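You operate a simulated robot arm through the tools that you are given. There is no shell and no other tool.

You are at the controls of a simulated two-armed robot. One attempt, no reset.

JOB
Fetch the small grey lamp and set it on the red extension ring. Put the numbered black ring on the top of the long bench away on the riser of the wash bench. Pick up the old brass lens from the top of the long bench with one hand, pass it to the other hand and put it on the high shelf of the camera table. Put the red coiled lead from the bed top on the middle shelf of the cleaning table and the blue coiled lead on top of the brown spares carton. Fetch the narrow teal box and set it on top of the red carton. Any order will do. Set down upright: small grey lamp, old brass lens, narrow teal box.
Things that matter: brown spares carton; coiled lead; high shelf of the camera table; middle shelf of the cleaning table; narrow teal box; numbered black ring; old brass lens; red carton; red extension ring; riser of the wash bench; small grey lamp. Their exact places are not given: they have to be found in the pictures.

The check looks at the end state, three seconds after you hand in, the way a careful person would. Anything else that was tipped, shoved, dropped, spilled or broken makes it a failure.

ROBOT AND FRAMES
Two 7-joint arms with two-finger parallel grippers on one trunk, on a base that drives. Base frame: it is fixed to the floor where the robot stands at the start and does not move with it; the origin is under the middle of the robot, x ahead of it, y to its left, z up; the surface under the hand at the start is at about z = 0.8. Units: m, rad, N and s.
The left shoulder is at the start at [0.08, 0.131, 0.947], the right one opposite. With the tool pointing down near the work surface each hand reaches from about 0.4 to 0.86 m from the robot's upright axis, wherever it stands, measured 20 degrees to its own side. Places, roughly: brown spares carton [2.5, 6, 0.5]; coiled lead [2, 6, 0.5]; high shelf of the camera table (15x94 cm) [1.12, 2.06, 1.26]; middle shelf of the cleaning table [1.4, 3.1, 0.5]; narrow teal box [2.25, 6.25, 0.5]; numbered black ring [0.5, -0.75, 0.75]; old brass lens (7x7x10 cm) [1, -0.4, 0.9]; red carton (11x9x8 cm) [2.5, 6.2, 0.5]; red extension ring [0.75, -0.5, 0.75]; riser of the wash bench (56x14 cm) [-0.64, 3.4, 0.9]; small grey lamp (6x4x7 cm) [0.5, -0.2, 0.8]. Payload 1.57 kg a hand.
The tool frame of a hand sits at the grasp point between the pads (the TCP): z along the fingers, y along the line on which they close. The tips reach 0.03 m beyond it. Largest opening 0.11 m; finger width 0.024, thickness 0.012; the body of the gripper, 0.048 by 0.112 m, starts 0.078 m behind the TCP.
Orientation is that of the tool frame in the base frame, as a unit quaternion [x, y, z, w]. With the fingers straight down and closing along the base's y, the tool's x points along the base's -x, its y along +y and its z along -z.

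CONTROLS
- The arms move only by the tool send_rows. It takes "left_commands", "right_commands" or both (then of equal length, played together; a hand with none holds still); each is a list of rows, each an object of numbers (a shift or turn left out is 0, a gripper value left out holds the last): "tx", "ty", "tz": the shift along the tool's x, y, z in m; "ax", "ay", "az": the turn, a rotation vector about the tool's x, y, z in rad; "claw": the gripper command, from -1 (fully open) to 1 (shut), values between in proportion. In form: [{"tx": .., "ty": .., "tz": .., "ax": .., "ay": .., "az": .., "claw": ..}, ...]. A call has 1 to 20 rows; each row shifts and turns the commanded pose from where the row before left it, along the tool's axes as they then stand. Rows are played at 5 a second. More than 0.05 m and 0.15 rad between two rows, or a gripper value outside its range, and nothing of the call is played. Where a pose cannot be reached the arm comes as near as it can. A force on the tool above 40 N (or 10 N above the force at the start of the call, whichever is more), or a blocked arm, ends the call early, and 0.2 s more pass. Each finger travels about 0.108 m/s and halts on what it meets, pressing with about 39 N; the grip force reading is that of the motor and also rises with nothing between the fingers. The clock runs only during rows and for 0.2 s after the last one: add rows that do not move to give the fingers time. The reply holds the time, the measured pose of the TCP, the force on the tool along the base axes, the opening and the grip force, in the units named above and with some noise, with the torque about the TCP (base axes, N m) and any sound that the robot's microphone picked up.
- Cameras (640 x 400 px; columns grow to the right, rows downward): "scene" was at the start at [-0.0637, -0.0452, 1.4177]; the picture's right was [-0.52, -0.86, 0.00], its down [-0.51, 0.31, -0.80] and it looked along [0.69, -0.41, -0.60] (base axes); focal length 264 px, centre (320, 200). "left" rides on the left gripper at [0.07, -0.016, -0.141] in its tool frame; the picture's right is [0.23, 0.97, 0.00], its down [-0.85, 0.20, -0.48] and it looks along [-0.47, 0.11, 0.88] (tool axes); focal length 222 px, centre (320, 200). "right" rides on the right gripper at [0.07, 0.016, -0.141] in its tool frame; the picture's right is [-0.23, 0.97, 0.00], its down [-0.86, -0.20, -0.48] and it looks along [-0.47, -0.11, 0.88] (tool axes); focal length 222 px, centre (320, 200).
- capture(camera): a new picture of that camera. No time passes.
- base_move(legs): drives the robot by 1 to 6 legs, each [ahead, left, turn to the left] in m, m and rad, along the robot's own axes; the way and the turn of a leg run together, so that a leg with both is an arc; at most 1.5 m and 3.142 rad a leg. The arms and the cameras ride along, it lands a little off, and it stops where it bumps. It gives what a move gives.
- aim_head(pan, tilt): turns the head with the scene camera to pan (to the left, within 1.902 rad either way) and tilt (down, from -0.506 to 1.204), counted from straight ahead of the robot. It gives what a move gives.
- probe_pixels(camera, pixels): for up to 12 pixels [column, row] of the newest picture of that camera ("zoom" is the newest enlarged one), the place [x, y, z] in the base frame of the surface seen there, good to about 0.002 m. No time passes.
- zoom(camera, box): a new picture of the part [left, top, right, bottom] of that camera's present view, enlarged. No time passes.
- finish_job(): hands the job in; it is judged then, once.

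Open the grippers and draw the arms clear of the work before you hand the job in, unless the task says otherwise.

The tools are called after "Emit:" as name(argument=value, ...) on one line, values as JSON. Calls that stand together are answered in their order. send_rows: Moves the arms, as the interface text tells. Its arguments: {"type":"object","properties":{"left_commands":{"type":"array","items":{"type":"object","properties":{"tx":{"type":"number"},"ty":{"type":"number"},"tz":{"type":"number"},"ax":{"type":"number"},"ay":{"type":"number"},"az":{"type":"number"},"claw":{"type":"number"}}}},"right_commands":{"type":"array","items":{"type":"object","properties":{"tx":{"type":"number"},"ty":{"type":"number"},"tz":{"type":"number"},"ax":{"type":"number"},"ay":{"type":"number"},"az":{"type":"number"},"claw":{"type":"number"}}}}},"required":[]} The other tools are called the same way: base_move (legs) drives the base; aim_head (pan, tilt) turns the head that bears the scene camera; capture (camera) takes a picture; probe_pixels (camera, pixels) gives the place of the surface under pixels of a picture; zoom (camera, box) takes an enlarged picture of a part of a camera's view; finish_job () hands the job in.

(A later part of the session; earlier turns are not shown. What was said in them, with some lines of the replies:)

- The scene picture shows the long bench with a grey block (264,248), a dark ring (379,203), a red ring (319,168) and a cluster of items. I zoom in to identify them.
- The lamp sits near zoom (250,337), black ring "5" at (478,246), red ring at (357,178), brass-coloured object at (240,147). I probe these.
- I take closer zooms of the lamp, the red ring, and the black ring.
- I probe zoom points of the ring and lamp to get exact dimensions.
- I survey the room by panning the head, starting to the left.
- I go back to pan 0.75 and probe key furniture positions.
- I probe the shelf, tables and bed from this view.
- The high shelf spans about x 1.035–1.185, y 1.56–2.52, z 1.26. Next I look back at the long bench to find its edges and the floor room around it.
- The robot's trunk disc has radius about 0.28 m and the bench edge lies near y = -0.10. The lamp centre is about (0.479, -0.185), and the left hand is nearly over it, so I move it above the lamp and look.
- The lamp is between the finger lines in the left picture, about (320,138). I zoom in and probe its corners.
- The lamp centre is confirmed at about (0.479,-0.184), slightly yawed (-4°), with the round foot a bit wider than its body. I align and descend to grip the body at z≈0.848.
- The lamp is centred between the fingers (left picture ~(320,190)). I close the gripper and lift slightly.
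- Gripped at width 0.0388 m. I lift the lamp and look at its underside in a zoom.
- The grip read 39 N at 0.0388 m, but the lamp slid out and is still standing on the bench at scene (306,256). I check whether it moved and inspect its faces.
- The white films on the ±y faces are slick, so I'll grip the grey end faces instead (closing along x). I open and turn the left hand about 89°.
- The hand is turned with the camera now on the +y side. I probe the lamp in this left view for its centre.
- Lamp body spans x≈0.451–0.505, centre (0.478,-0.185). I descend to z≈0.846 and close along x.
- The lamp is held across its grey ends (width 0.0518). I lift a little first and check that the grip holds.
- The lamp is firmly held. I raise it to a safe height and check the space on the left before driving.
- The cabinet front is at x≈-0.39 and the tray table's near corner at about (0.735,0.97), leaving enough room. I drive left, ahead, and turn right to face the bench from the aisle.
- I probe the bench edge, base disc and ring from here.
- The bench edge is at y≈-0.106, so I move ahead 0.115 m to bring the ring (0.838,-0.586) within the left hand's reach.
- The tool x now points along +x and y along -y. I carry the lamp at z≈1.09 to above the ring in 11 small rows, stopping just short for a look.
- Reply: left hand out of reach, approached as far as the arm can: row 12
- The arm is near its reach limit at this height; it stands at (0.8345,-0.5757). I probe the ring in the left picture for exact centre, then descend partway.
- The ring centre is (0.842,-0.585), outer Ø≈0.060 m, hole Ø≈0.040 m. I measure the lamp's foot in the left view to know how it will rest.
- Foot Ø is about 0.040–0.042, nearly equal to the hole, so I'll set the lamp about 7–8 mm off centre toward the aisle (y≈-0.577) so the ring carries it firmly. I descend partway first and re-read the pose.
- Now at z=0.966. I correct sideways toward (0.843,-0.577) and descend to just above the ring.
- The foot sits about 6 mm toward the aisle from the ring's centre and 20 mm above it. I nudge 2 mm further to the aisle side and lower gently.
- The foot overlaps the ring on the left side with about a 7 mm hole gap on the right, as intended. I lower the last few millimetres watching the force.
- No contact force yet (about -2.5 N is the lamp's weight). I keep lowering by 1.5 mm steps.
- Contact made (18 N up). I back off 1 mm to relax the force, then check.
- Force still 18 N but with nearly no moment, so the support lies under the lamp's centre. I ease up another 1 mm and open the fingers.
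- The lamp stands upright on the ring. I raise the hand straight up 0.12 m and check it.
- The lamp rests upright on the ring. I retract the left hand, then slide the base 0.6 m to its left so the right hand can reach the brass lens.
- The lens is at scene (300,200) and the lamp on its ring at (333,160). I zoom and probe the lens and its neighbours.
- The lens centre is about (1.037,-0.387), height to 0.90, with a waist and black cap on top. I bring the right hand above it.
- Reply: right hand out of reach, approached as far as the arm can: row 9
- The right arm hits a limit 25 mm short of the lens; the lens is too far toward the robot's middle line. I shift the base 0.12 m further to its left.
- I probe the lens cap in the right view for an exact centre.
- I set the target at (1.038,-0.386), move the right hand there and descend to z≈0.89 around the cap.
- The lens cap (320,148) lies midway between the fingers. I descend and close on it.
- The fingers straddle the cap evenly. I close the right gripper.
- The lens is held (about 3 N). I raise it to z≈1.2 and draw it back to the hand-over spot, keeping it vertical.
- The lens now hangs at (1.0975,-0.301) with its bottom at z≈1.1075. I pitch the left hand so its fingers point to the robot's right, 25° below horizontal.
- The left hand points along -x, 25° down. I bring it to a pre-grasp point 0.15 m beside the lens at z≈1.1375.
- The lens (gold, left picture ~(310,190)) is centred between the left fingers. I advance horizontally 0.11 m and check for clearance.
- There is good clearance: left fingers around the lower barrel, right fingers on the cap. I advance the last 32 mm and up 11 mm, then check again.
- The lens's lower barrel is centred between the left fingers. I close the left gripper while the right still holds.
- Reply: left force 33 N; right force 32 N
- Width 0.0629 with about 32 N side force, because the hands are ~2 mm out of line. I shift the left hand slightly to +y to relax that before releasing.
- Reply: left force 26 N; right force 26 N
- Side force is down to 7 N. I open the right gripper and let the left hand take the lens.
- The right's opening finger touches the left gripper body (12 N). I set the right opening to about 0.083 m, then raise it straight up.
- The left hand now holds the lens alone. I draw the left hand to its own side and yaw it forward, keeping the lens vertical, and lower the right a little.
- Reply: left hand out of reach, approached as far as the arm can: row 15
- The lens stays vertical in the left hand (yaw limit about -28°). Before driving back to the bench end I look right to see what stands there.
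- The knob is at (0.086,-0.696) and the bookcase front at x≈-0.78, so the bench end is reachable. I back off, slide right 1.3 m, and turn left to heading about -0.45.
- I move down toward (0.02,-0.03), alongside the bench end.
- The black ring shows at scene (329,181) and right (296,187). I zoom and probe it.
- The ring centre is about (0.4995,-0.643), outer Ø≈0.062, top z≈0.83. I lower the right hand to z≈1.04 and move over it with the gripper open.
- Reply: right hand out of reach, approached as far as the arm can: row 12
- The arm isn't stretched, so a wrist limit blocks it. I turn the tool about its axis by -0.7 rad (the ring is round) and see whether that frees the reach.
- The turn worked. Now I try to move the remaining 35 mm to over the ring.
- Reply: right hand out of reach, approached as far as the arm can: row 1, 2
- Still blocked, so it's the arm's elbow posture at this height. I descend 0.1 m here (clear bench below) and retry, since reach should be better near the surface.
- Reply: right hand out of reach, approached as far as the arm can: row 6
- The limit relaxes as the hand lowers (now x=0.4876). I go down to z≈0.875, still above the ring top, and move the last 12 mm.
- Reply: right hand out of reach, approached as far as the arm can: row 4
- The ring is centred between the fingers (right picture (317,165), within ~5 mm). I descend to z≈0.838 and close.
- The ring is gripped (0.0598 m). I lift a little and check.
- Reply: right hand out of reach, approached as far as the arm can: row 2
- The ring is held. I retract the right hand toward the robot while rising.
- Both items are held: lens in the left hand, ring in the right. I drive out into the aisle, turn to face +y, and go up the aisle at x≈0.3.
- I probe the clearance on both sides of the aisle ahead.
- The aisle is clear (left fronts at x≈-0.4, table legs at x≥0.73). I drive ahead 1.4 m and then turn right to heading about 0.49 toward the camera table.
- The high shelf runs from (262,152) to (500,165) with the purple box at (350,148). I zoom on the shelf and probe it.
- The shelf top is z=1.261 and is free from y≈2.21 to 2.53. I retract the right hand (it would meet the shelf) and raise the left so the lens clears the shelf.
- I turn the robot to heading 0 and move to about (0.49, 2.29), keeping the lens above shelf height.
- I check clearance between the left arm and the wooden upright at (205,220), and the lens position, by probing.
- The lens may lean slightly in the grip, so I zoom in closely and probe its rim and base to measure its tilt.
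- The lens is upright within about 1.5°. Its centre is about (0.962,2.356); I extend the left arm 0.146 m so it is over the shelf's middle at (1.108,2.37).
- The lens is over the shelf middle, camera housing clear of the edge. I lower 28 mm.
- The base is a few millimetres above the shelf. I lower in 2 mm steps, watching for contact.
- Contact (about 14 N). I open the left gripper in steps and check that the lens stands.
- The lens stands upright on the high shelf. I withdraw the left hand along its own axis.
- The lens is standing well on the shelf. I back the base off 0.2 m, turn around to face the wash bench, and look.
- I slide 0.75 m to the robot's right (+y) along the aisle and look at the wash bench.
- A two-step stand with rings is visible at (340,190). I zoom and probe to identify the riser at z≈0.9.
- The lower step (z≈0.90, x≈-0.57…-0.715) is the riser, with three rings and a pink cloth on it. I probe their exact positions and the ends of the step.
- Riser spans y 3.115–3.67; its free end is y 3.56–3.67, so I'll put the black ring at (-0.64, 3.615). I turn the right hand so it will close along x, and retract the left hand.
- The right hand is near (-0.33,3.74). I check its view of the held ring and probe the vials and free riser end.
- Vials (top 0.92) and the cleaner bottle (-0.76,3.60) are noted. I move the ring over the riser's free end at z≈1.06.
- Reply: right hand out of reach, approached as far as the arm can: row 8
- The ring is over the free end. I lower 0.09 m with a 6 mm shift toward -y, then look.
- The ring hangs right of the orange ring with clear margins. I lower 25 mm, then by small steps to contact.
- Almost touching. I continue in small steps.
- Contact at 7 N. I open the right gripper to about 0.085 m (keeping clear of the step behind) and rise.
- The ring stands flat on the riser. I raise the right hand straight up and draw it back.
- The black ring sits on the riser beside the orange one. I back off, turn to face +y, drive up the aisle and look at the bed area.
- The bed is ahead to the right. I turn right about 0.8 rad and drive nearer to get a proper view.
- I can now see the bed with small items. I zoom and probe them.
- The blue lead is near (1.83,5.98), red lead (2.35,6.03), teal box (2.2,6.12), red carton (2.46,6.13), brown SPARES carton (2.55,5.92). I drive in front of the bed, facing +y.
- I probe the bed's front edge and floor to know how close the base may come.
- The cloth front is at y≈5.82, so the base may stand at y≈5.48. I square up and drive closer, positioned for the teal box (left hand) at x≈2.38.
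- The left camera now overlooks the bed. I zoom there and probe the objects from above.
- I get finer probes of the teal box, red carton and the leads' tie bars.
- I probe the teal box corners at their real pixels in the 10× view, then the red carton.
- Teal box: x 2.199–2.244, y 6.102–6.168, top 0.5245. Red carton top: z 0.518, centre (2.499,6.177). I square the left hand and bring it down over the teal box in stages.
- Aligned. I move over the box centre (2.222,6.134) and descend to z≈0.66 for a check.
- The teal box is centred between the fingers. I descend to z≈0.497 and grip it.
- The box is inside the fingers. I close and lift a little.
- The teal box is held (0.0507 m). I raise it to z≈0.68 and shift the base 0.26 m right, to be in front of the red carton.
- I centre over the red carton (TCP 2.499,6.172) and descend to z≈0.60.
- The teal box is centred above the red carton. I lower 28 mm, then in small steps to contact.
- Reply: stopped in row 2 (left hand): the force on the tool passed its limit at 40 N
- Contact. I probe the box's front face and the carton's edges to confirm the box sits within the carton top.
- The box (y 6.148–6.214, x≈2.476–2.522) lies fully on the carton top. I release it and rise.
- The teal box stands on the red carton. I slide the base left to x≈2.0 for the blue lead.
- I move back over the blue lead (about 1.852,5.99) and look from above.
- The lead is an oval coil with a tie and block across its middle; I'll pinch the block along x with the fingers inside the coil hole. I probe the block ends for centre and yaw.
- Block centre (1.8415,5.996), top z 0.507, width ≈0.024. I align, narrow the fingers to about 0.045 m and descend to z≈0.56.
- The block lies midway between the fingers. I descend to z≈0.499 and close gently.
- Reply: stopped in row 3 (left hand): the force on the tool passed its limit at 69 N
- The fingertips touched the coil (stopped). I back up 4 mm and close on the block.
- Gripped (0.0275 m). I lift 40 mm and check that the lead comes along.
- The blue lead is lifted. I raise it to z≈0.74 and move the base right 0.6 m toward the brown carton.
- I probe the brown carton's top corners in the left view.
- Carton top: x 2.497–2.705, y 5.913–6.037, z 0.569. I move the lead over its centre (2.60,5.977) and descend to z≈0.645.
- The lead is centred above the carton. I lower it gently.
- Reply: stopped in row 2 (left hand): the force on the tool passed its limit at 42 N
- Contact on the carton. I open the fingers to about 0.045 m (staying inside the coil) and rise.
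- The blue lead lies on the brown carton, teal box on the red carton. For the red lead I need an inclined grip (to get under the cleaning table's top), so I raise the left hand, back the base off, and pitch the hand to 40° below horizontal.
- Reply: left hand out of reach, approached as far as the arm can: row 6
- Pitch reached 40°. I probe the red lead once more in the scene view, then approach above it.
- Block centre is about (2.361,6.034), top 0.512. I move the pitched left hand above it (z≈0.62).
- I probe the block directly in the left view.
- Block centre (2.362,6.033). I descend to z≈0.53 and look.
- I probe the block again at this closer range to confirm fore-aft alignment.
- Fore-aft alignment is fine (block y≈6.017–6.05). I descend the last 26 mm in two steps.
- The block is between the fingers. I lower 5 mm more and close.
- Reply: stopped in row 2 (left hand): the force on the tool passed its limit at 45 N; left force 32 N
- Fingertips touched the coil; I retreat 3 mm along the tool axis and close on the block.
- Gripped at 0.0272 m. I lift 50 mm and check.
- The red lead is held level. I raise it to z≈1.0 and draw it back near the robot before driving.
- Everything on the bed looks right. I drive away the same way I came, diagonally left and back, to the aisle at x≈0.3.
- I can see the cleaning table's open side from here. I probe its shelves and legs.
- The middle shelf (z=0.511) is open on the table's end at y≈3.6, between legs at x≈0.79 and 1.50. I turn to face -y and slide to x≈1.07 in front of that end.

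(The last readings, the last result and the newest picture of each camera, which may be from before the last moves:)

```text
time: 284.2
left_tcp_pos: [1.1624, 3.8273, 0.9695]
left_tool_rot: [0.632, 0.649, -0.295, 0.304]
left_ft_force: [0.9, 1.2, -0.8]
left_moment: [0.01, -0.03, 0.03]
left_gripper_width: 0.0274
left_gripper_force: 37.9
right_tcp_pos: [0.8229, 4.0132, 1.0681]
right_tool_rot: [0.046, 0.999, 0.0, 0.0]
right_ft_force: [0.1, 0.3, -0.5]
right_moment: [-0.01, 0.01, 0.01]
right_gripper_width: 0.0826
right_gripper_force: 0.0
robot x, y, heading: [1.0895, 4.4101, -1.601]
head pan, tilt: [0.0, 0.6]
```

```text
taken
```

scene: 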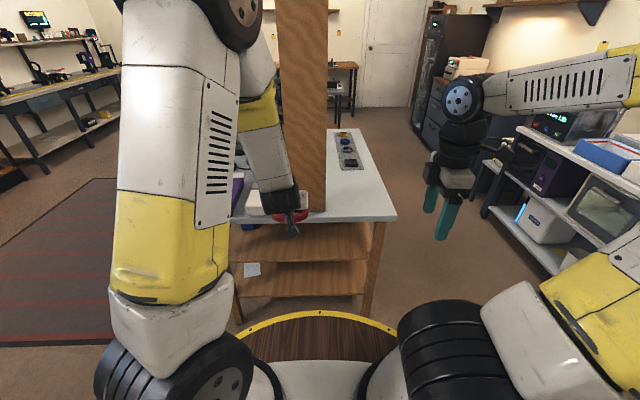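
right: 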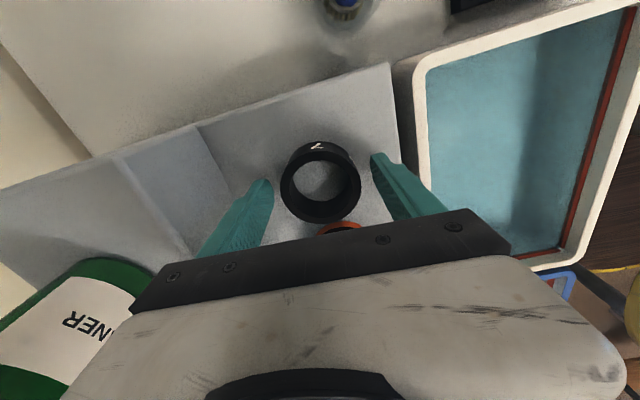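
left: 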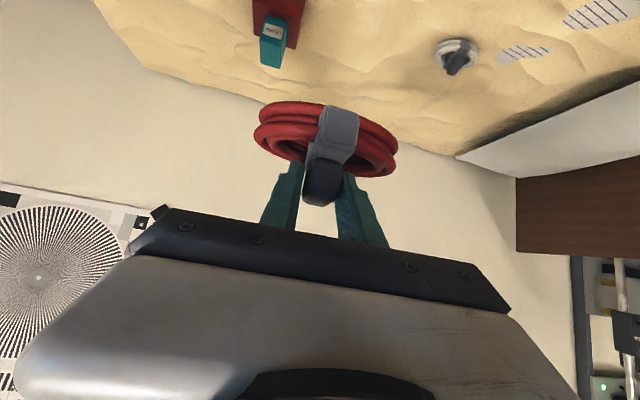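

The hand is in front of the open end; the middle shelf near (310,240) looks empty. I lower the lead to z≈0.60 outside the table edge.

Emit:
send_rows(left_commands=[{"tx": 0.0268, "tz": 0.0321}, {"tx": 0.0268, "tz": 0.0321}, {"tx": 0.0268, "tz": 0.0321}, {"tx": 0.0268, "tz": 0.0321}, {"tx": 0.0268, "tz": 0.0321}, {"tx": 0.0268, "tz": 0.0321}, {"tx": 0.0268, "tz": 0.0321}, {"tx": 0.0268, "tz": 0.0321}, {"tx": 0.0268, "tz": 0.0321}, {}])

Emit:
capture(camera="left")

Emit:
capture(camera="scene")

```text
time: 286.4
left_tcp_pos: [1.1648, 3.7555, 0.5964]
left_tool_rot: [0.632, 0.649, -0.295, 0.304]
left_ft_force: [-0.5, -0.2, -1.4]
left_moment: [0.03, 0.02, 0.03]
left_gripper_width: 0.0271
left_gripper_force: 37.6
right_tcp_pos: [0.8226, 4.0135, 1.0682]
right_tool_rot: [0.046, 0.999, 0.0, 0.0]
right_ft_force: [0.1, 0.2, 0.5]
right_moment: [0.04, 0.0, 0.02]
right_gripper_width: 0.0823
right_gripper_force: 0.0
robot x, y, heading: [1.0888, 4.4144, -1.606]
head pan, tilt: [0.0, 0.6]
```

```text
taken
```

left: 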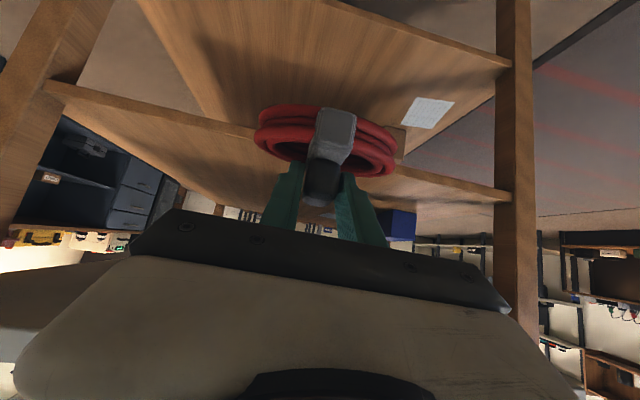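

```text
taken
```

scene: 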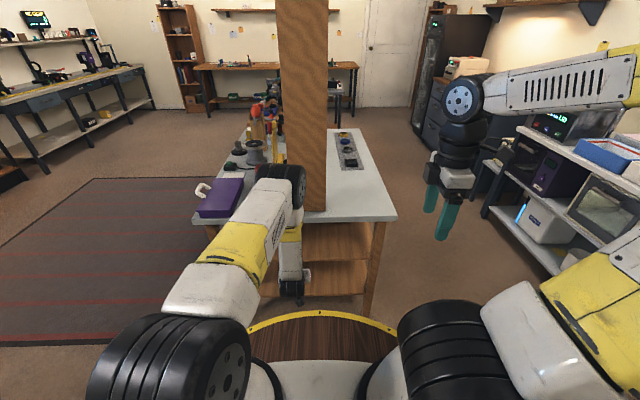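

I probe the shelf edges in the left view to get the middle shelf's edge and any items on it.

Emit:
probe_pixels(camera="left", pixels=[[150, 108], [450, 180], [427, 112], [330, 40], [220, 160], [430, 200], [400, 222], [515, 150], [30, 130], [240, 200], [200, 125]])

Emit:
zoom(camera="scene", box=[240, 190, 400, 310])

Emit:
probe_pixels(camera="zoom", pixels=[[350, 160], [420, 175], [280, 165], [340, 130], [480, 140], [300, 110], [350, 185], [560, 120], [250, 110]])

```text
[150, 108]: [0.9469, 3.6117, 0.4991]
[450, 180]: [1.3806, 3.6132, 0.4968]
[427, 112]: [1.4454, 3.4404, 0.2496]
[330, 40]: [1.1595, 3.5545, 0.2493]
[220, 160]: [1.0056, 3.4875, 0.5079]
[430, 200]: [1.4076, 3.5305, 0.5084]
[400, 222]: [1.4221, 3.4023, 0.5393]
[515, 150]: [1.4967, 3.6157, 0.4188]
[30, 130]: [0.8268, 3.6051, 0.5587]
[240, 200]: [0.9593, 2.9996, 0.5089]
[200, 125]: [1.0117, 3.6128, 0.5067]
```

```text
3.33 times, centred on (320, 250) of scene
```

zoom: 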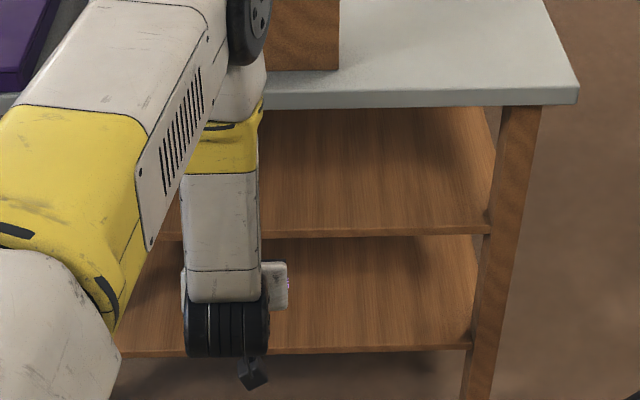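

```text
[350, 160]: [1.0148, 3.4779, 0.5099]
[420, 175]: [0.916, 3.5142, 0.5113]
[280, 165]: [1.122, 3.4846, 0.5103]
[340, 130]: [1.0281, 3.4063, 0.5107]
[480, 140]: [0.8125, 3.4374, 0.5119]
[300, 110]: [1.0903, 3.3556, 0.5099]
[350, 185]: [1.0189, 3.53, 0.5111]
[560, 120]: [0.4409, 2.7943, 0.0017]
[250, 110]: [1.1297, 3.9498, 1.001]
```

The middle shelf edge is at y=3.613, z=0.511, with a blue box further right at x≈1.42. I lower to a 13 mm clearance and drive ahead 0.14 m.

Emit:
send_rows(left_commands=[{"tx": 0.0077, "tz": 0.0064}, {"tx": 0.0077, "tz": 0.0064}, {}])

Emit:
base_move(legs=[[0.14, 0, 0]])

Emit:
capture(camera="left")

Emit:
capture(camera="scene")

```text
time: 287.2
left_tcp_pos: [1.1653, 3.758, 0.5788]
left_tool_rot: [0.632, 0.648, -0.296, 0.304]
left_ft_force: [0.2, 0.8, -1.9]
left_moment: [0.01, 0.04, 0.01]
left_gripper_width: 0.0272
left_gripper_force: 37.8
right_tcp_pos: [0.8229, 4.0135, 1.067]
right_tool_rot: [0.047, 0.999, -0.001, -0.001]
right_ft_force: [-0.8, -0.1, -0.9]
right_moment: [-0.04, 0.01, 0.01]
right_gripper_width: 0.0825
right_gripper_force: 0.1
robot x, y, heading: [1.0882, 4.4114, -1.603]
head pan, tilt: [0.0, 0.6]
```

```text
time: 288.5
left_tcp_pos: [1.16, 3.62, 0.579]
left_tool_rot: [0.632, 0.649, -0.295, 0.304]
left_ft_force: [-0.4, 0.5, -1.3]
left_moment: [0.04, -0.03, 0.03]
left_gripper_width: 0.0271
left_gripper_force: 37.9
right_tcp_pos: [0.8194, 3.8756, 1.0672]
right_tool_rot: [0.047, 0.999, 0.0, 0.0]
right_ft_force: [-0.6, -1.1, -0.1]
right_moment: [-0.02, 0.01, 0.02]
right_gripper_width: 0.0824
right_gripper_force: 0.1
robot x, y, heading: [1.0869, 4.2746, -1.606]
head pan, tilt: [0.0, 0.6]
```

```text
taken
```

left: 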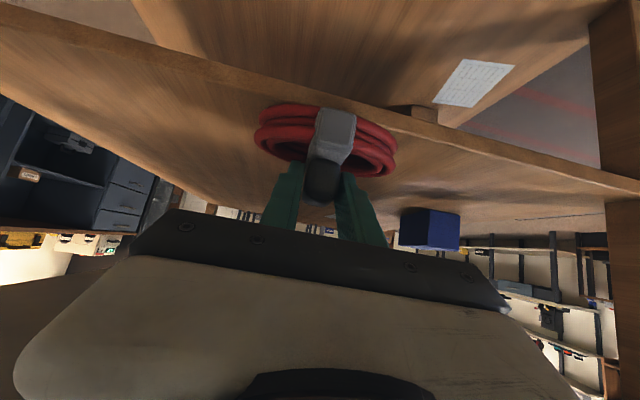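

```text
taken
```

scene: 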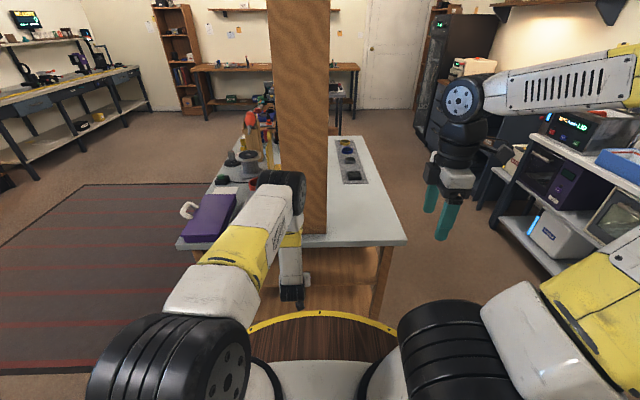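

I probe the left arm's nearest parts relative to the table top before extending further.

Emit:
probe_pixels(camera="scene", pixels=[[280, 178], [300, 190], [262, 178], [290, 235], [290, 265], [292, 292], [306, 280], [320, 236], [300, 215]])

Emit:
zoom(camera="scene", box=[220, 160, 380, 320])

```text
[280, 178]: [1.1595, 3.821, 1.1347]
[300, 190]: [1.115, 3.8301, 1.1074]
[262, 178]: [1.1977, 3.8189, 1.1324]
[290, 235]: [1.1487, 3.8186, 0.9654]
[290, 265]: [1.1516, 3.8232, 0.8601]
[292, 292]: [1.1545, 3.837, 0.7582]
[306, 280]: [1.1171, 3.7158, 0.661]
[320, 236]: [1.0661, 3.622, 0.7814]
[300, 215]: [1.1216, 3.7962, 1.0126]
```

```text
2.50 times, centred on (300, 240) of scene
```

zoom: 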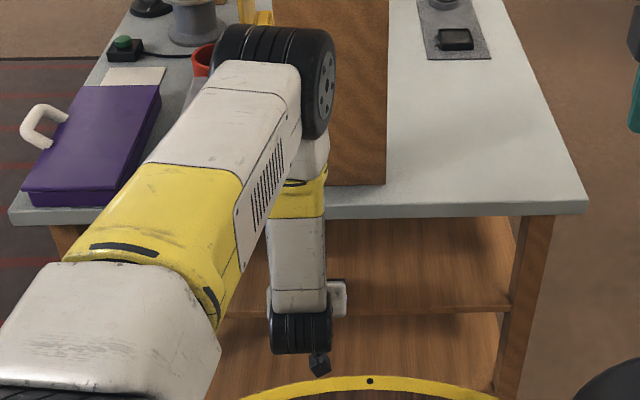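

The forearm stands vertical with its far side about 0.12 m behind the tip; the table top edge is at y=3.645, so I advance the base just 0.065 m (TCP to y≈3.555).

Emit:
base_move(legs=[[0.063, 0, 0]])

Emit:
capture(camera="left")

Emit:
zoom(camera="scene", box=[220, 160, 380, 320])

```text
time: 289.5
left_tcp_pos: [1.1599, 3.5574, 0.579]
left_tool_rot: [0.632, 0.649, -0.295, 0.304]
left_ft_force: [0.2, -0.3, -1.6]
left_moment: [0.0, 0.0, 0.01]
left_gripper_width: 0.0275
left_gripper_force: 38.2
right_tcp_pos: [0.8166, 3.8094, 1.0685]
right_tool_rot: [0.046, 0.999, 0.0, -0.001]
right_ft_force: [0.1, 0.9, 0.1]
right_moment: [0.01, -0.01, 0.02]
right_gripper_width: 0.0825
right_gripper_force: 0.2
robot x, y, heading: [1.081, 4.2124, -1.6]
head pan, tilt: [0.0, 0.6]
```

```text
taken
```

left: 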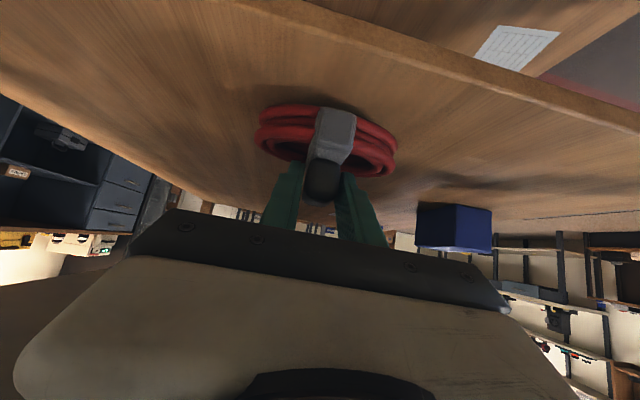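

```text
2.50 times, centred on (300, 240) of scene
```

zoom: 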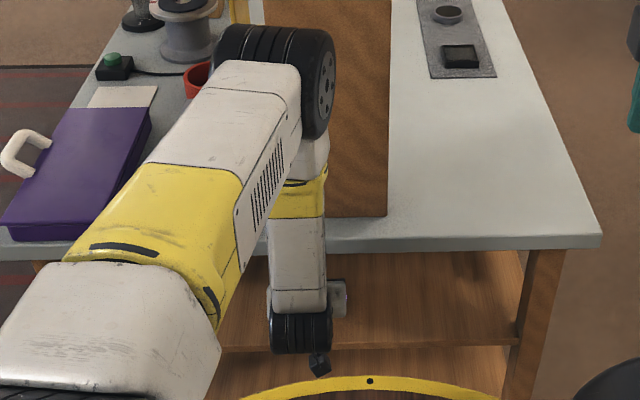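

I check the gap between the elbow joint and the tower's wooden upright behind it.

Emit:
capture(camera="scene")

Emit:
probe_pixels(camera="scene", pixels=[[320, 150], [320, 200], [320, 240], [290, 120], [275, 178], [303, 195], [296, 165], [322, 245], [290, 60]])

```text
taken
```

scene: 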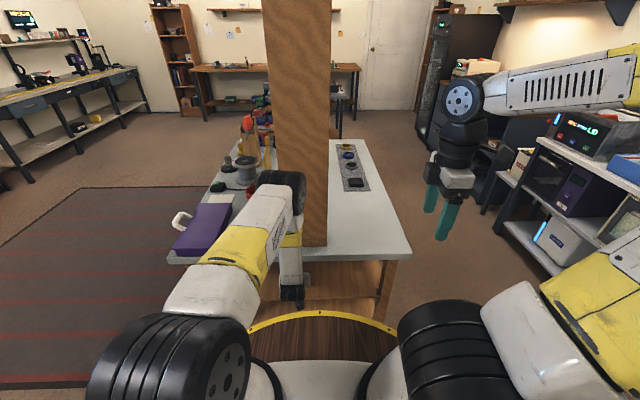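

```text
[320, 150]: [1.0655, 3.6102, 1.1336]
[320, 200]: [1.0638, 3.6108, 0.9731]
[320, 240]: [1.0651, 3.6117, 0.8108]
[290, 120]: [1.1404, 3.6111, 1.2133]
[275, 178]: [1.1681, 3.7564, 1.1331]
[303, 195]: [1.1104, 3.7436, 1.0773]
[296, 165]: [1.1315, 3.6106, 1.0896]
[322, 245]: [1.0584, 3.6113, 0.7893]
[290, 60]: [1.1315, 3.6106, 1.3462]
```

The elbow is 1–2 cm clear of the upright, so I only lower now, in small steps, to the shelf.

Emit:
send_rows(left_commands=[{"tx": 0.0046, "tz": 0.0038}, {"tx": 0.0031, "tz": 0.0026}, {}])

Emit:
send_rows(left_commands=[{"tx": 0.0023, "tz": 0.0019}, {}])

Emit:
capture(camera="left")

```text
time: 290.3
left_tcp_pos: [1.1582, 3.5576, 0.5688]
left_tool_rot: [0.632, 0.65, -0.295, 0.304]
left_ft_force: [0.0, -0.3, -1.6]
left_moment: [0.0, 0.01, -0.01]
left_gripper_width: 0.0269
left_gripper_force: 38.3
right_tcp_pos: [0.818, 3.8106, 1.0678]
right_tool_rot: [0.046, 0.999, 0.0, 0.001]
right_ft_force: [0.5, -0.4, 0.0]
right_moment: [-0.01, -0.02, 0.02]
right_gripper_width: 0.0825
right_gripper_force: 0.1
robot x, y, heading: [1.0842, 4.2052, -1.597]
head pan, tilt: [0.0, 0.6]
```

```text
time: 290.9
left_tcp_pos: [1.1583, 3.5575, 0.5663]
left_tool_rot: [0.631, 0.65, -0.295, 0.305]
left_ft_force: [0.7, 0.0, -1.4]
left_moment: [0.04, 0.0, -0.03]
left_gripper_width: 0.0272
left_gripper_force: 38.0
right_tcp_pos: [0.8175, 3.8099, 1.0687]
right_tool_rot: [0.047, 0.999, 0.0, -0.001]
right_ft_force: [-0.2, 0.1, 0.1]
right_moment: [0.02, 0.02, -0.04]
right_gripper_width: 0.0827
right_gripper_force: 0.0
robot x, y, heading: [1.0854, 4.2099, -1.601]
head pan, tilt: [0.0, 0.6]
```

```text
taken
```

left: 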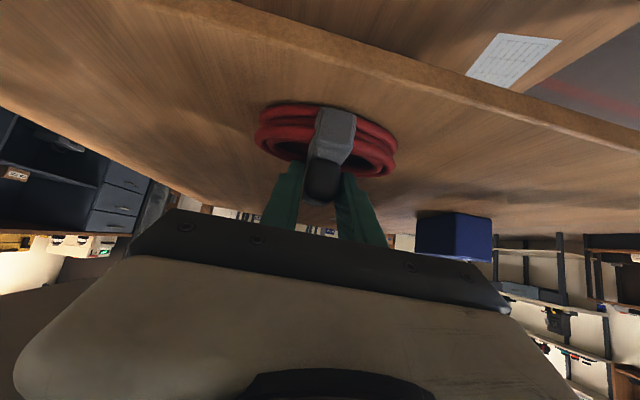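

Still free. I continue down in 2 mm steps.

Emit:
send_rows(left_commands=[{"tx": 0.0015, "tz": 0.0013}, {}])

Emit:
send_rows(left_commands=[{"tx": 0.0015, "tz": 0.0013}, {}])

```text
time: 291.5
left_tcp_pos: [1.1584, 3.5575, 0.5637]
left_tool_rot: [0.631, 0.649, -0.295, 0.305]
left_ft_force: [0.1, 2.4, 4.4]
left_moment: [-0.08, 0.34, -0.11]
left_gripper_width: 0.027
left_gripper_force: 37.8
right_tcp_pos: [0.8174, 3.8121, 1.0678]
right_tool_rot: [0.047, 0.999, 0.0, 0.0]
right_ft_force: [-0.3, -0.6, 0.1]
right_moment: [0.0, 0.01, -0.03]
right_gripper_width: 0.0826
right_gripper_force: 0.1
robot x, y, heading: [1.0822, 4.205, -1.6]
head pan, tilt: [0.0, 0.6]
```

```text
time: 292.0
left_tcp_pos: [1.1588, 3.5568, 0.5638]
left_tool_rot: [0.63, 0.649, -0.296, 0.306]
left_ft_force: [0.6, 11.6, 17.1]
left_moment: [0.11, -0.02, 0.04]
left_gripper_width: 0.0269
left_gripper_force: 38.3
right_tcp_pos: [0.8179, 3.8114, 1.068]
right_tool_rot: [0.046, 0.999, 0.0, 0.0]
right_ft_force: [0.7, 0.0, 0.5]
right_moment: [0.04, 0.0, 0.0]
right_gripper_width: 0.0826
right_gripper_force: 0.2
robot x, y, heading: [1.0813, 4.2106, -1.601]
head pan, tilt: [0.0, 0.6]
stopped in row 2 (left hand): the force on the tool passed its limit at 42 N (the readings are from after the stop); the commanded pose is now the measured one
```

Contact on the shelf. I open the fingers slightly (0.045 m) and retreat along the tool axis.

Emit:
send_rows(left_commands=[{"claw": 0.4}, {"claw": 0.2}, {}, {}])

Emit:
capture(camera="left")

Emit:
send_rows(left_commands=[{"tz": -0.01}, {"tz": -0.02}, {"tz": -0.02}, {}])

Emit:
capture(camera="left")

```text
time: 293.0
left_tcp_pos: [1.1592, 3.5575, 0.5639]
left_tool_rot: [0.631, 0.649, -0.296, 0.306]
left_ft_force: [3.6, -0.9, 4.1]
left_moment: [-0.05, 0.0, 0.1]
left_gripper_width: 0.0405
left_gripper_force: 0.1
right_tcp_pos: [0.8174, 3.812, 1.0677]
right_tool_rot: [0.046, 0.999, 0.0, 0.0]
right_ft_force: [-0.6, -0.3, 0.2]
right_moment: [0.01, 0.03, 0.0]
right_gripper_width: 0.0824
right_gripper_force: 0.0
robot x, y, heading: [1.0809, 4.2073, -1.602]
head pan, tilt: [0.0, 0.6]
```

```text
taken
```

left: 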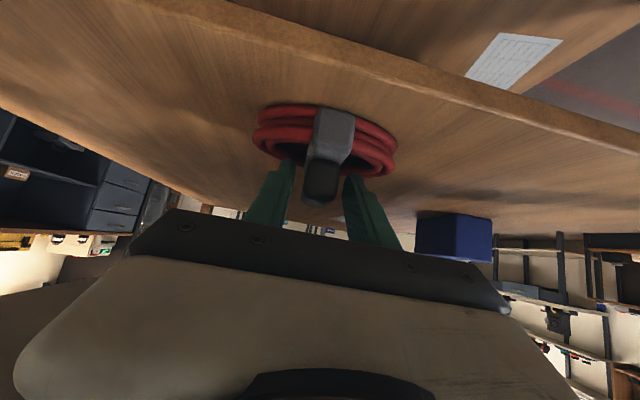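

```text
time: 294.0
left_tcp_pos: [1.158, 3.5947, 0.5948]
left_tool_rot: [0.631, 0.649, -0.296, 0.305]
left_ft_force: [0.1, 0.0, -0.2]
left_moment: [0.01, 0.0, -0.01]
left_gripper_width: 0.0441
left_gripper_force: 0.0
right_tcp_pos: [0.8178, 3.8108, 1.0663]
right_tool_rot: [0.046, 0.999, 0.0, 0.0]
right_ft_force: [-0.6, 0.1, -0.3]
right_moment: [0.01, -0.01, 0.01]
right_gripper_width: 0.0823
right_gripper_force: 0.0
robot x, y, heading: [1.0843, 4.2147, -1.601]
head pan, tilt: [0.0, 0.6]
```

```text
taken
```

left: 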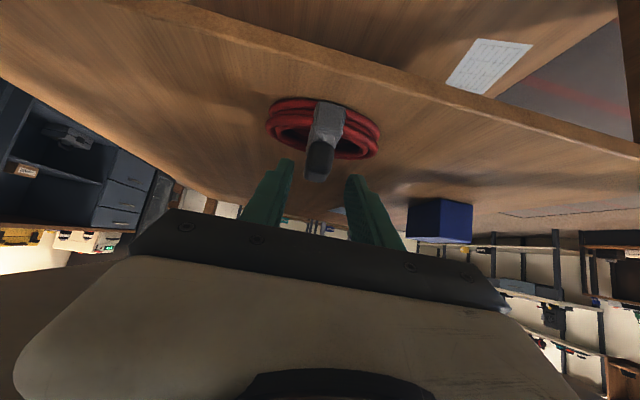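

The lead stays on the shelf. I retreat a bit more and then back the base away.

Emit:
send_rows(left_commands=[{"tz": -0.02}, {"tz": -0.02}, {}])

Emit:
base_move(legs=[[-0.35, 0, 0]])

Emit:
capture(camera="left")

Emit:
aim_head(pan=0.15, tilt=0.75)

Emit:
capture(camera="scene")

```text
time: 294.8
left_tcp_pos: [1.1569, 3.6244, 0.619]
left_tool_rot: [0.631, 0.649, -0.296, 0.305]
left_ft_force: [-0.4, 0.1, -0.1]
left_moment: [-0.01, 0.03, -0.02]
left_gripper_width: 0.0442
left_gripper_force: 0.1
right_tcp_pos: [0.8168, 3.8117, 1.0668]
right_tool_rot: [0.046, 0.999, -0.001, 0.0]
right_ft_force: [-0.2, -1.0, 0.0]
right_moment: [-0.06, 0.02, 0.01]
right_gripper_width: 0.0823
right_gripper_force: 0.0
robot x, y, heading: [1.0863, 4.209, -1.602]
head pan, tilt: [0.0, 0.6]
```

```text
time: 297.0
left_tcp_pos: [1.1665, 3.9678, 0.6188]
left_tool_rot: [0.631, 0.65, -0.295, 0.305]
left_ft_force: [-0.4, -0.1, -0.3]
left_moment: [-0.03, 0.01, -0.02]
left_gripper_width: 0.044
left_gripper_force: 0.0
right_tcp_pos: [0.8283, 4.1523, 1.0678]
right_tool_rot: [0.045, 0.999, 0.0, 0.0]
right_ft_force: [-0.2, -0.2, -0.2]
right_moment: [-0.01, 0.05, 0.05]
right_gripper_width: 0.0824
right_gripper_force: 0.0
robot x, y, heading: [1.0956, 4.5538, -1.597]
head pan, tilt: [0.0, 0.6]
```

```text
taken
```

left: 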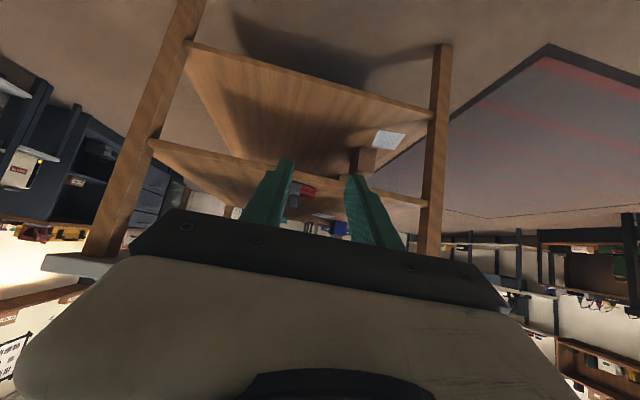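

```text
time: 297.7
left_tcp_pos: [1.167, 3.9677, 0.6187]
left_tool_rot: [0.63, 0.65, -0.295, 0.306]
left_ft_force: [0.6, 0.5, 0.0]
left_moment: [0.05, 0.02, 0.01]
left_gripper_width: 0.0442
left_gripper_force: 0.1
right_tcp_pos: [0.8283, 4.1529, 1.0672]
right_tool_rot: [0.045, 0.999, 0.0, 0.0]
right_ft_force: [-0.7, 0.1, -1.0]
right_moment: [-0.01, 0.01, -0.01]
right_gripper_width: 0.0826
right_gripper_force: 0.1
robot x, y, heading: [1.0901, 4.5561, -1.601]
head pan, tilt: [0.15, 0.75]
```

```text
taken
```

scene: 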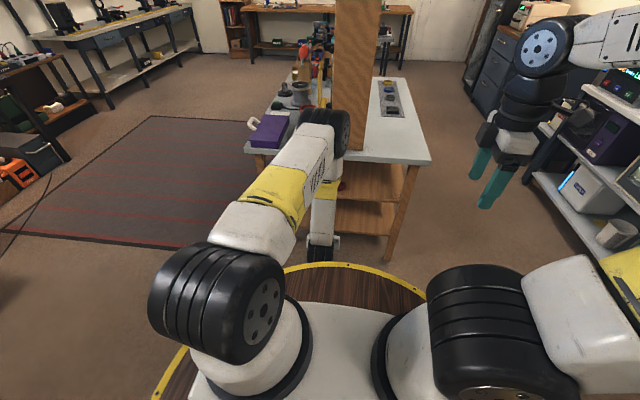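

I zoom to verify the red lead on the middle shelf, and raise the left hand.

Emit:
zoom(camera="scene", box=[320, 160, 400, 210])

Emit:
send_rows(left_commands=[{"tx": -0.032, "tz": -0.0269}, {"tx": -0.032, "tz": -0.0269}, {"tx": -0.032, "tz": -0.0269}, {"tx": -0.032, "tz": -0.0269}, {"tx": -0.032, "tz": -0.0269}, {"tx": -0.032, "tz": -0.0269}, {"tx": -0.032, "tz": -0.0269}, {"tx": -0.032, "tz": -0.0269}, {"tx": -0.032, "tz": -0.0269}, {}])

Emit:
base_move(legs=[[0, -0.35, 0]])

Emit:
aim_head(pan=0.35, tilt=0.6)

Emit:
capture(camera="scene")

```text
8.00 times, centred on (360, 185) of scene
```

zoom: 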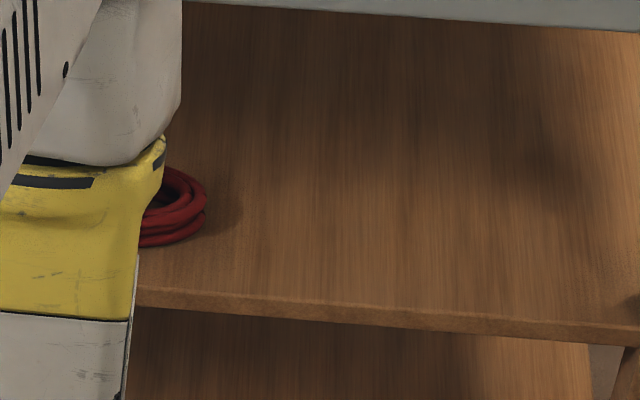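

```text
time: 299.9
left_tcp_pos: [1.1663, 3.9703, 0.9959]
left_tool_rot: [0.631, 0.649, -0.296, 0.306]
left_ft_force: [0.1, -0.2, 0.4]
left_moment: [0.02, 0.02, 0.0]
left_gripper_width: 0.0442
left_gripper_force: 0.0
right_tcp_pos: [0.8281, 4.1532, 1.0684]
right_tool_rot: [0.045, 0.999, 0.001, 0.001]
right_ft_force: [0.1, -0.2, 0.0]
right_moment: [-0.01, -0.03, 0.01]
right_gripper_width: 0.0825
right_gripper_force: 0.1
robot x, y, heading: [1.0942, 4.5524, -1.6]
head pan, tilt: [0.15, 0.75]
```

```text
time: 302.2
left_tcp_pos: [0.8175, 3.9779, 0.996]
left_tool_rot: [0.628, 0.652, -0.295, 0.306]
left_ft_force: [-0.5, 0.2, -1.3]
left_moment: [-0.05, 0.02, 0.02]
left_gripper_width: 0.044
left_gripper_force: 0.0
right_tcp_pos: [0.4787, 4.1592, 1.0682]
right_tool_rot: [0.042, 0.999, 0.0, 0.0]
right_ft_force: [0.1, 0.1, -0.2]
right_moment: [0.03, -0.01, 0.0]
right_gripper_width: 0.0823
right_gripper_force: 0.1
robot x, y, heading: [0.7405, 4.5633, -1.586]
head pan, tilt: [0.15, 0.75]
```

```text
time: 302.9
left_tcp_pos: [0.8181, 3.9787, 0.9957]
left_tool_rot: [0.628, 0.652, -0.295, 0.306]
left_ft_force: [-0.4, -0.4, 0.5]
left_moment: [-0.03, 0.03, -0.01]
left_gripper_width: 0.044
left_gripper_force: 0.1
right_tcp_pos: [0.4784, 4.1597, 1.0676]
right_tool_rot: [0.042, 0.999, 0.0, -0.001]
right_ft_force: [1.0, -0.3, 0.0]
right_moment: [-0.03, -0.04, -0.04]
right_gripper_width: 0.0826
right_gripper_force: 0.0
robot x, y, heading: [0.7384, 4.5657, -1.593]
head pan, tilt: [0.351, 0.6]
```

```text
taken
```

scene: 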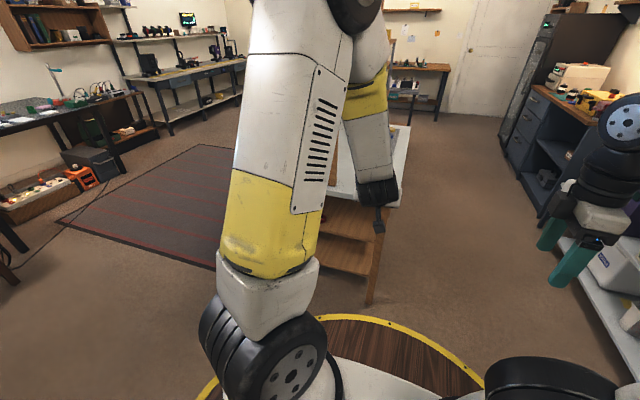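

The left arm blocks the view; I slide to the other side to see the shelf.

Emit:
base_move(legs=[[0, 0.85, 0]])

Emit:
aim_head(pan=-0.3, tilt=0.6)

Emit:
capture(camera="scene")

```text
time: 307.5
left_tcp_pos: [1.6928, 3.9698, 0.9965]
left_tool_rot: [0.622, 0.658, -0.291, 0.31]
left_ft_force: [0.8, 0.1, -0.1]
left_moment: [0.01, 0.0, 0.0]
left_gripper_width: 0.0442
left_gripper_force: 0.1
right_tcp_pos: [1.3501, 4.1443, 1.0674]
right_tool_rot: [0.033, 0.999, 0.0, 0.0]
right_ft_force: [-0.3, 1.2, 0.1]
right_moment: [-0.04, 0.02, -0.01]
right_gripper_width: 0.0824
right_gripper_force: 0.0
robot x, y, heading: [1.6033, 4.5522, -1.577]
head pan, tilt: [0.351, 0.6]
```

```text
time: 308.5
left_tcp_pos: [1.6924, 3.969, 0.9956]
left_tool_rot: [0.622, 0.658, -0.292, 0.309]
left_ft_force: [-0.5, 0.3, -0.4]
left_moment: [-0.05, 0.03, -0.02]
left_gripper_width: 0.0437
left_gripper_force: 0.0
right_tcp_pos: [1.35, 4.1458, 1.0667]
right_tool_rot: [0.032, 0.999, 0.0, 0.0]
right_ft_force: [0.7, 0.3, 0.0]
right_moment: [0.01, 0.0, 0.02]
right_gripper_width: 0.0827
right_gripper_force: 0.0
robot x, y, heading: [1.6071, 4.5542, -1.574]
head pan, tilt: [-0.3, 0.6]
```

```text
taken
```

scene: 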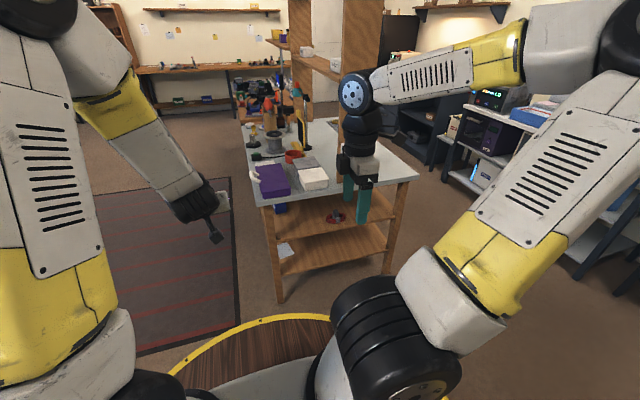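

The red lead shows at (335,215) on the middle shelf. I zoom on it, and on the distant bench to check the lamp.

Emit:
zoom(camera="scene", box=[270, 180, 398, 260])

Emit:
probe_pixels(camera="scene", pixels=[[327, 219], [335, 222], [343, 218], [320, 225], [337, 212]])

Emit:
zoom(camera="scene", box=[130, 50, 290, 130])

```text
5.00 times, centred on (334, 220) of scene
```

zoom: 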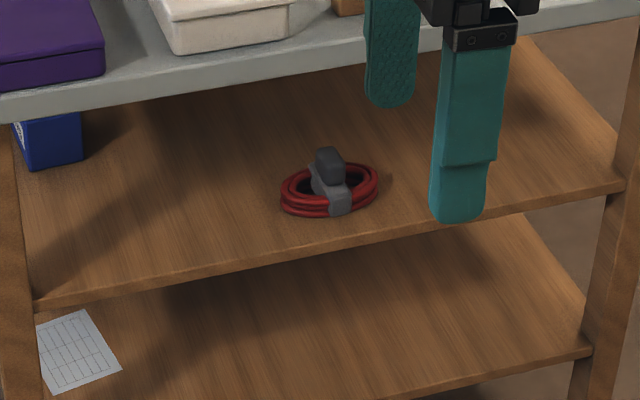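

```text
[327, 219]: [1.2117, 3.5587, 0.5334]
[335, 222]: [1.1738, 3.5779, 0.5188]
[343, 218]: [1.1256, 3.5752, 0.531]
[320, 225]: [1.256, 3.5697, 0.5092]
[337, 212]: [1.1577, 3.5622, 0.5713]
```

```text
4.00 times, centred on (210, 90) of scene
```

zoom: 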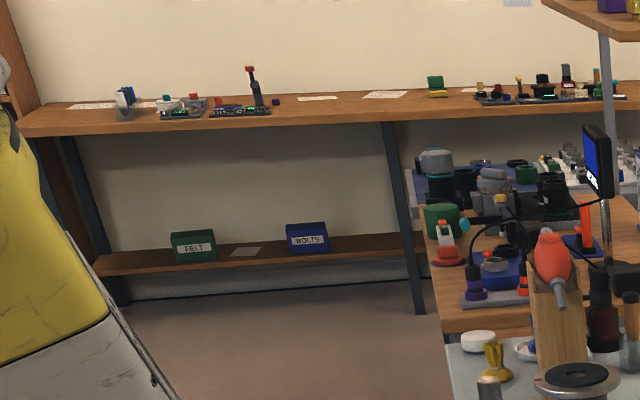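

The red lead lies flat on the middle shelf. I zoom at the distant lamp near (272,69) to confirm it still stands on its ring.

Emit:
zoom(camera="scene", box=[256, 60, 288, 80])

Emit:
zoom(camera="scene", box=[260, 20, 356, 80])

```text
16.00 times, centred on (272, 70) of scene
```

zoom: 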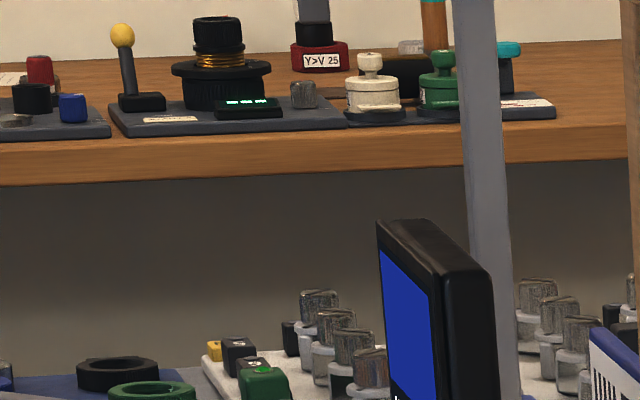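

```text
6.67 times, centred on (308, 50) of scene
```

zoom: 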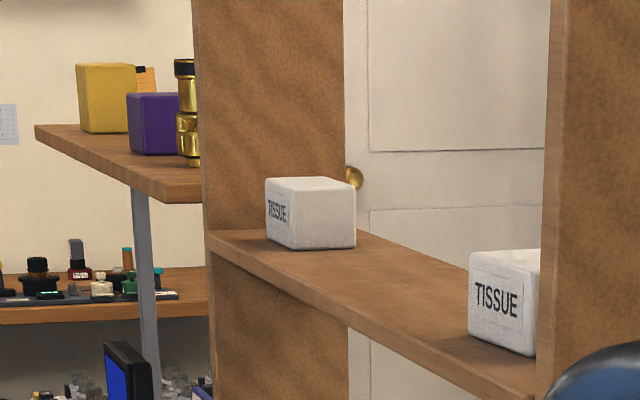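

Lamp on its ring and lens on the shelf both stand upright. I take one more zoom of the lamp, open both grippers, and back away from the table.

Emit:
zoom(camera="scene", box=[260, 50, 284, 72])

Emit:
send_rows(left_commands=[{"claw": -1}, {}, {}, {}], right_commands=[{"claw": -1}, {}, {}, {}])

Emit:
base_move(legs=[[-0.2, 0, 0]])

Emit:
aim_head(pan=-1.0, tilt=0.4)

Emit:
capture(camera="scene")

```text
16.00 times, centred on (272, 61) of scene
```

zoom: 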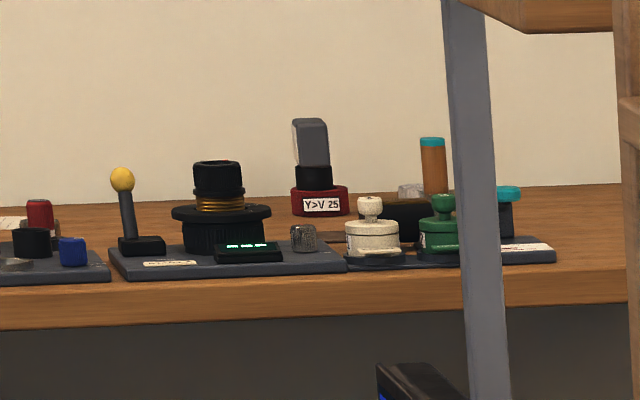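

```text
time: 309.5
left_tcp_pos: [1.6943, 3.9693, 0.996]
left_tool_rot: [0.622, 0.657, -0.292, 0.309]
left_ft_force: [0.2, 0.4, -0.1]
left_moment: [0.02, 0.0, -0.02]
left_gripper_width: 0.11
left_gripper_force: 0.0
right_tcp_pos: [1.3496, 4.1443, 1.0681]
right_tool_rot: [0.032, 0.999, 0.0, 0.0]
right_ft_force: [-0.2, -0.1, 0.0]
right_moment: [-0.03, 0.0, -0.01]
right_gripper_width: 0.11
right_gripper_force: 0.1
robot x, y, heading: [1.6034, 4.5523, -1.576]
head pan, tilt: [-0.3, 0.6]
```

```text
time: 311.2
left_tcp_pos: [1.6948, 4.1797, 0.9955]
left_tool_rot: [0.622, 0.658, -0.291, 0.308]
left_ft_force: [0.3, -0.5, 0.4]
left_moment: [0.01, 0.0, 0.03]
left_gripper_width: 0.11
left_gripper_force: 0.1
right_tcp_pos: [1.3508, 4.3542, 1.0676]
right_tool_rot: [0.031, 1.0, 0.0, 0.0]
right_ft_force: [-0.8, -0.7, 0.2]
right_moment: [-0.01, 0.02, 0.02]
right_gripper_width: 0.1099
right_gripper_force: 0.1
robot x, y, heading: [1.6061, 4.7615, -1.569]
head pan, tilt: [-0.3, 0.6]
```

```text
time: 312.2
left_tcp_pos: [1.6943, 4.1795, 0.9952]
left_tool_rot: [0.622, 0.658, -0.291, 0.309]
left_ft_force: [1.0, -0.4, 0.1]
left_moment: [0.0, 0.03, 0.0]
left_gripper_width: 0.1102
left_gripper_force: 0.0
right_tcp_pos: [1.3511, 4.3546, 1.0679]
right_tool_rot: [0.031, 1.0, 0.0, 0.0]
right_ft_force: [-0.3, 0.2, -0.3]
right_moment: [-0.01, -0.01, 0.0]
right_gripper_width: 0.11
right_gripper_force: 0.1
robot x, y, heading: [1.6043, 4.7585, -1.569]
head pan, tilt: [-1.0, 0.4]
```

```text
taken
```

scene: 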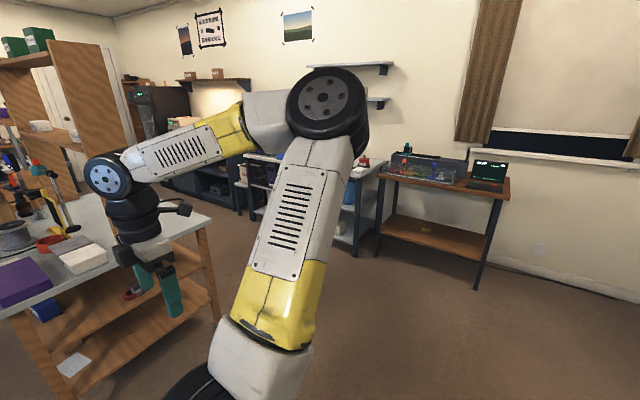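

All items are verified in place, the grippers are open and the arms are clear. I hand the job in.

Emit:
finish_job()

```text
The job is handed in.
```

I placed all six items and handed the job in. I haven't seen a verdict. I looked at each item after setting it down. At the end I also viewed the lamp, the lens and the red lead again: the lamp and lens from across the room, the lead from close by.

- **Small grey lamp:** It stands upright on the red extension ring. It sits about 7–8 mm off centre, because its foot is nearly the same diameter as the ring's hole and could have dropped in if centred. It was still upright a few minutes later, but the support margin is small.
- **Numbered black ring:** It is flat on the free end of the wash bench riser, next to the orange ring.
- **Old brass lens:** I picked it up with the right hand and passed it to the left. It is upright on the high shelf of the camera table, left of the purple box.
- **Red coiled lead:** It lies flat on the middle shelf of the cleaning table, about 6 cm in from the edge.
- **Blue coiled lead:** It is on top of the brown spares carton.
- **Narrow teal box:** It stands upright on top of the red carton.

A few contacts along the way:

- On my first try the lamp slipped out of the grip but stayed standing, and I regripped it by its other faces.
- The red ring may have shifted about 2 mm as I lowered the lamp onto it.
- The fingertips touched both coiled leads while picking them up. The force stop also tripped as I set down the box and both leads.
- I saw nothing tipped, dropped or damaged.
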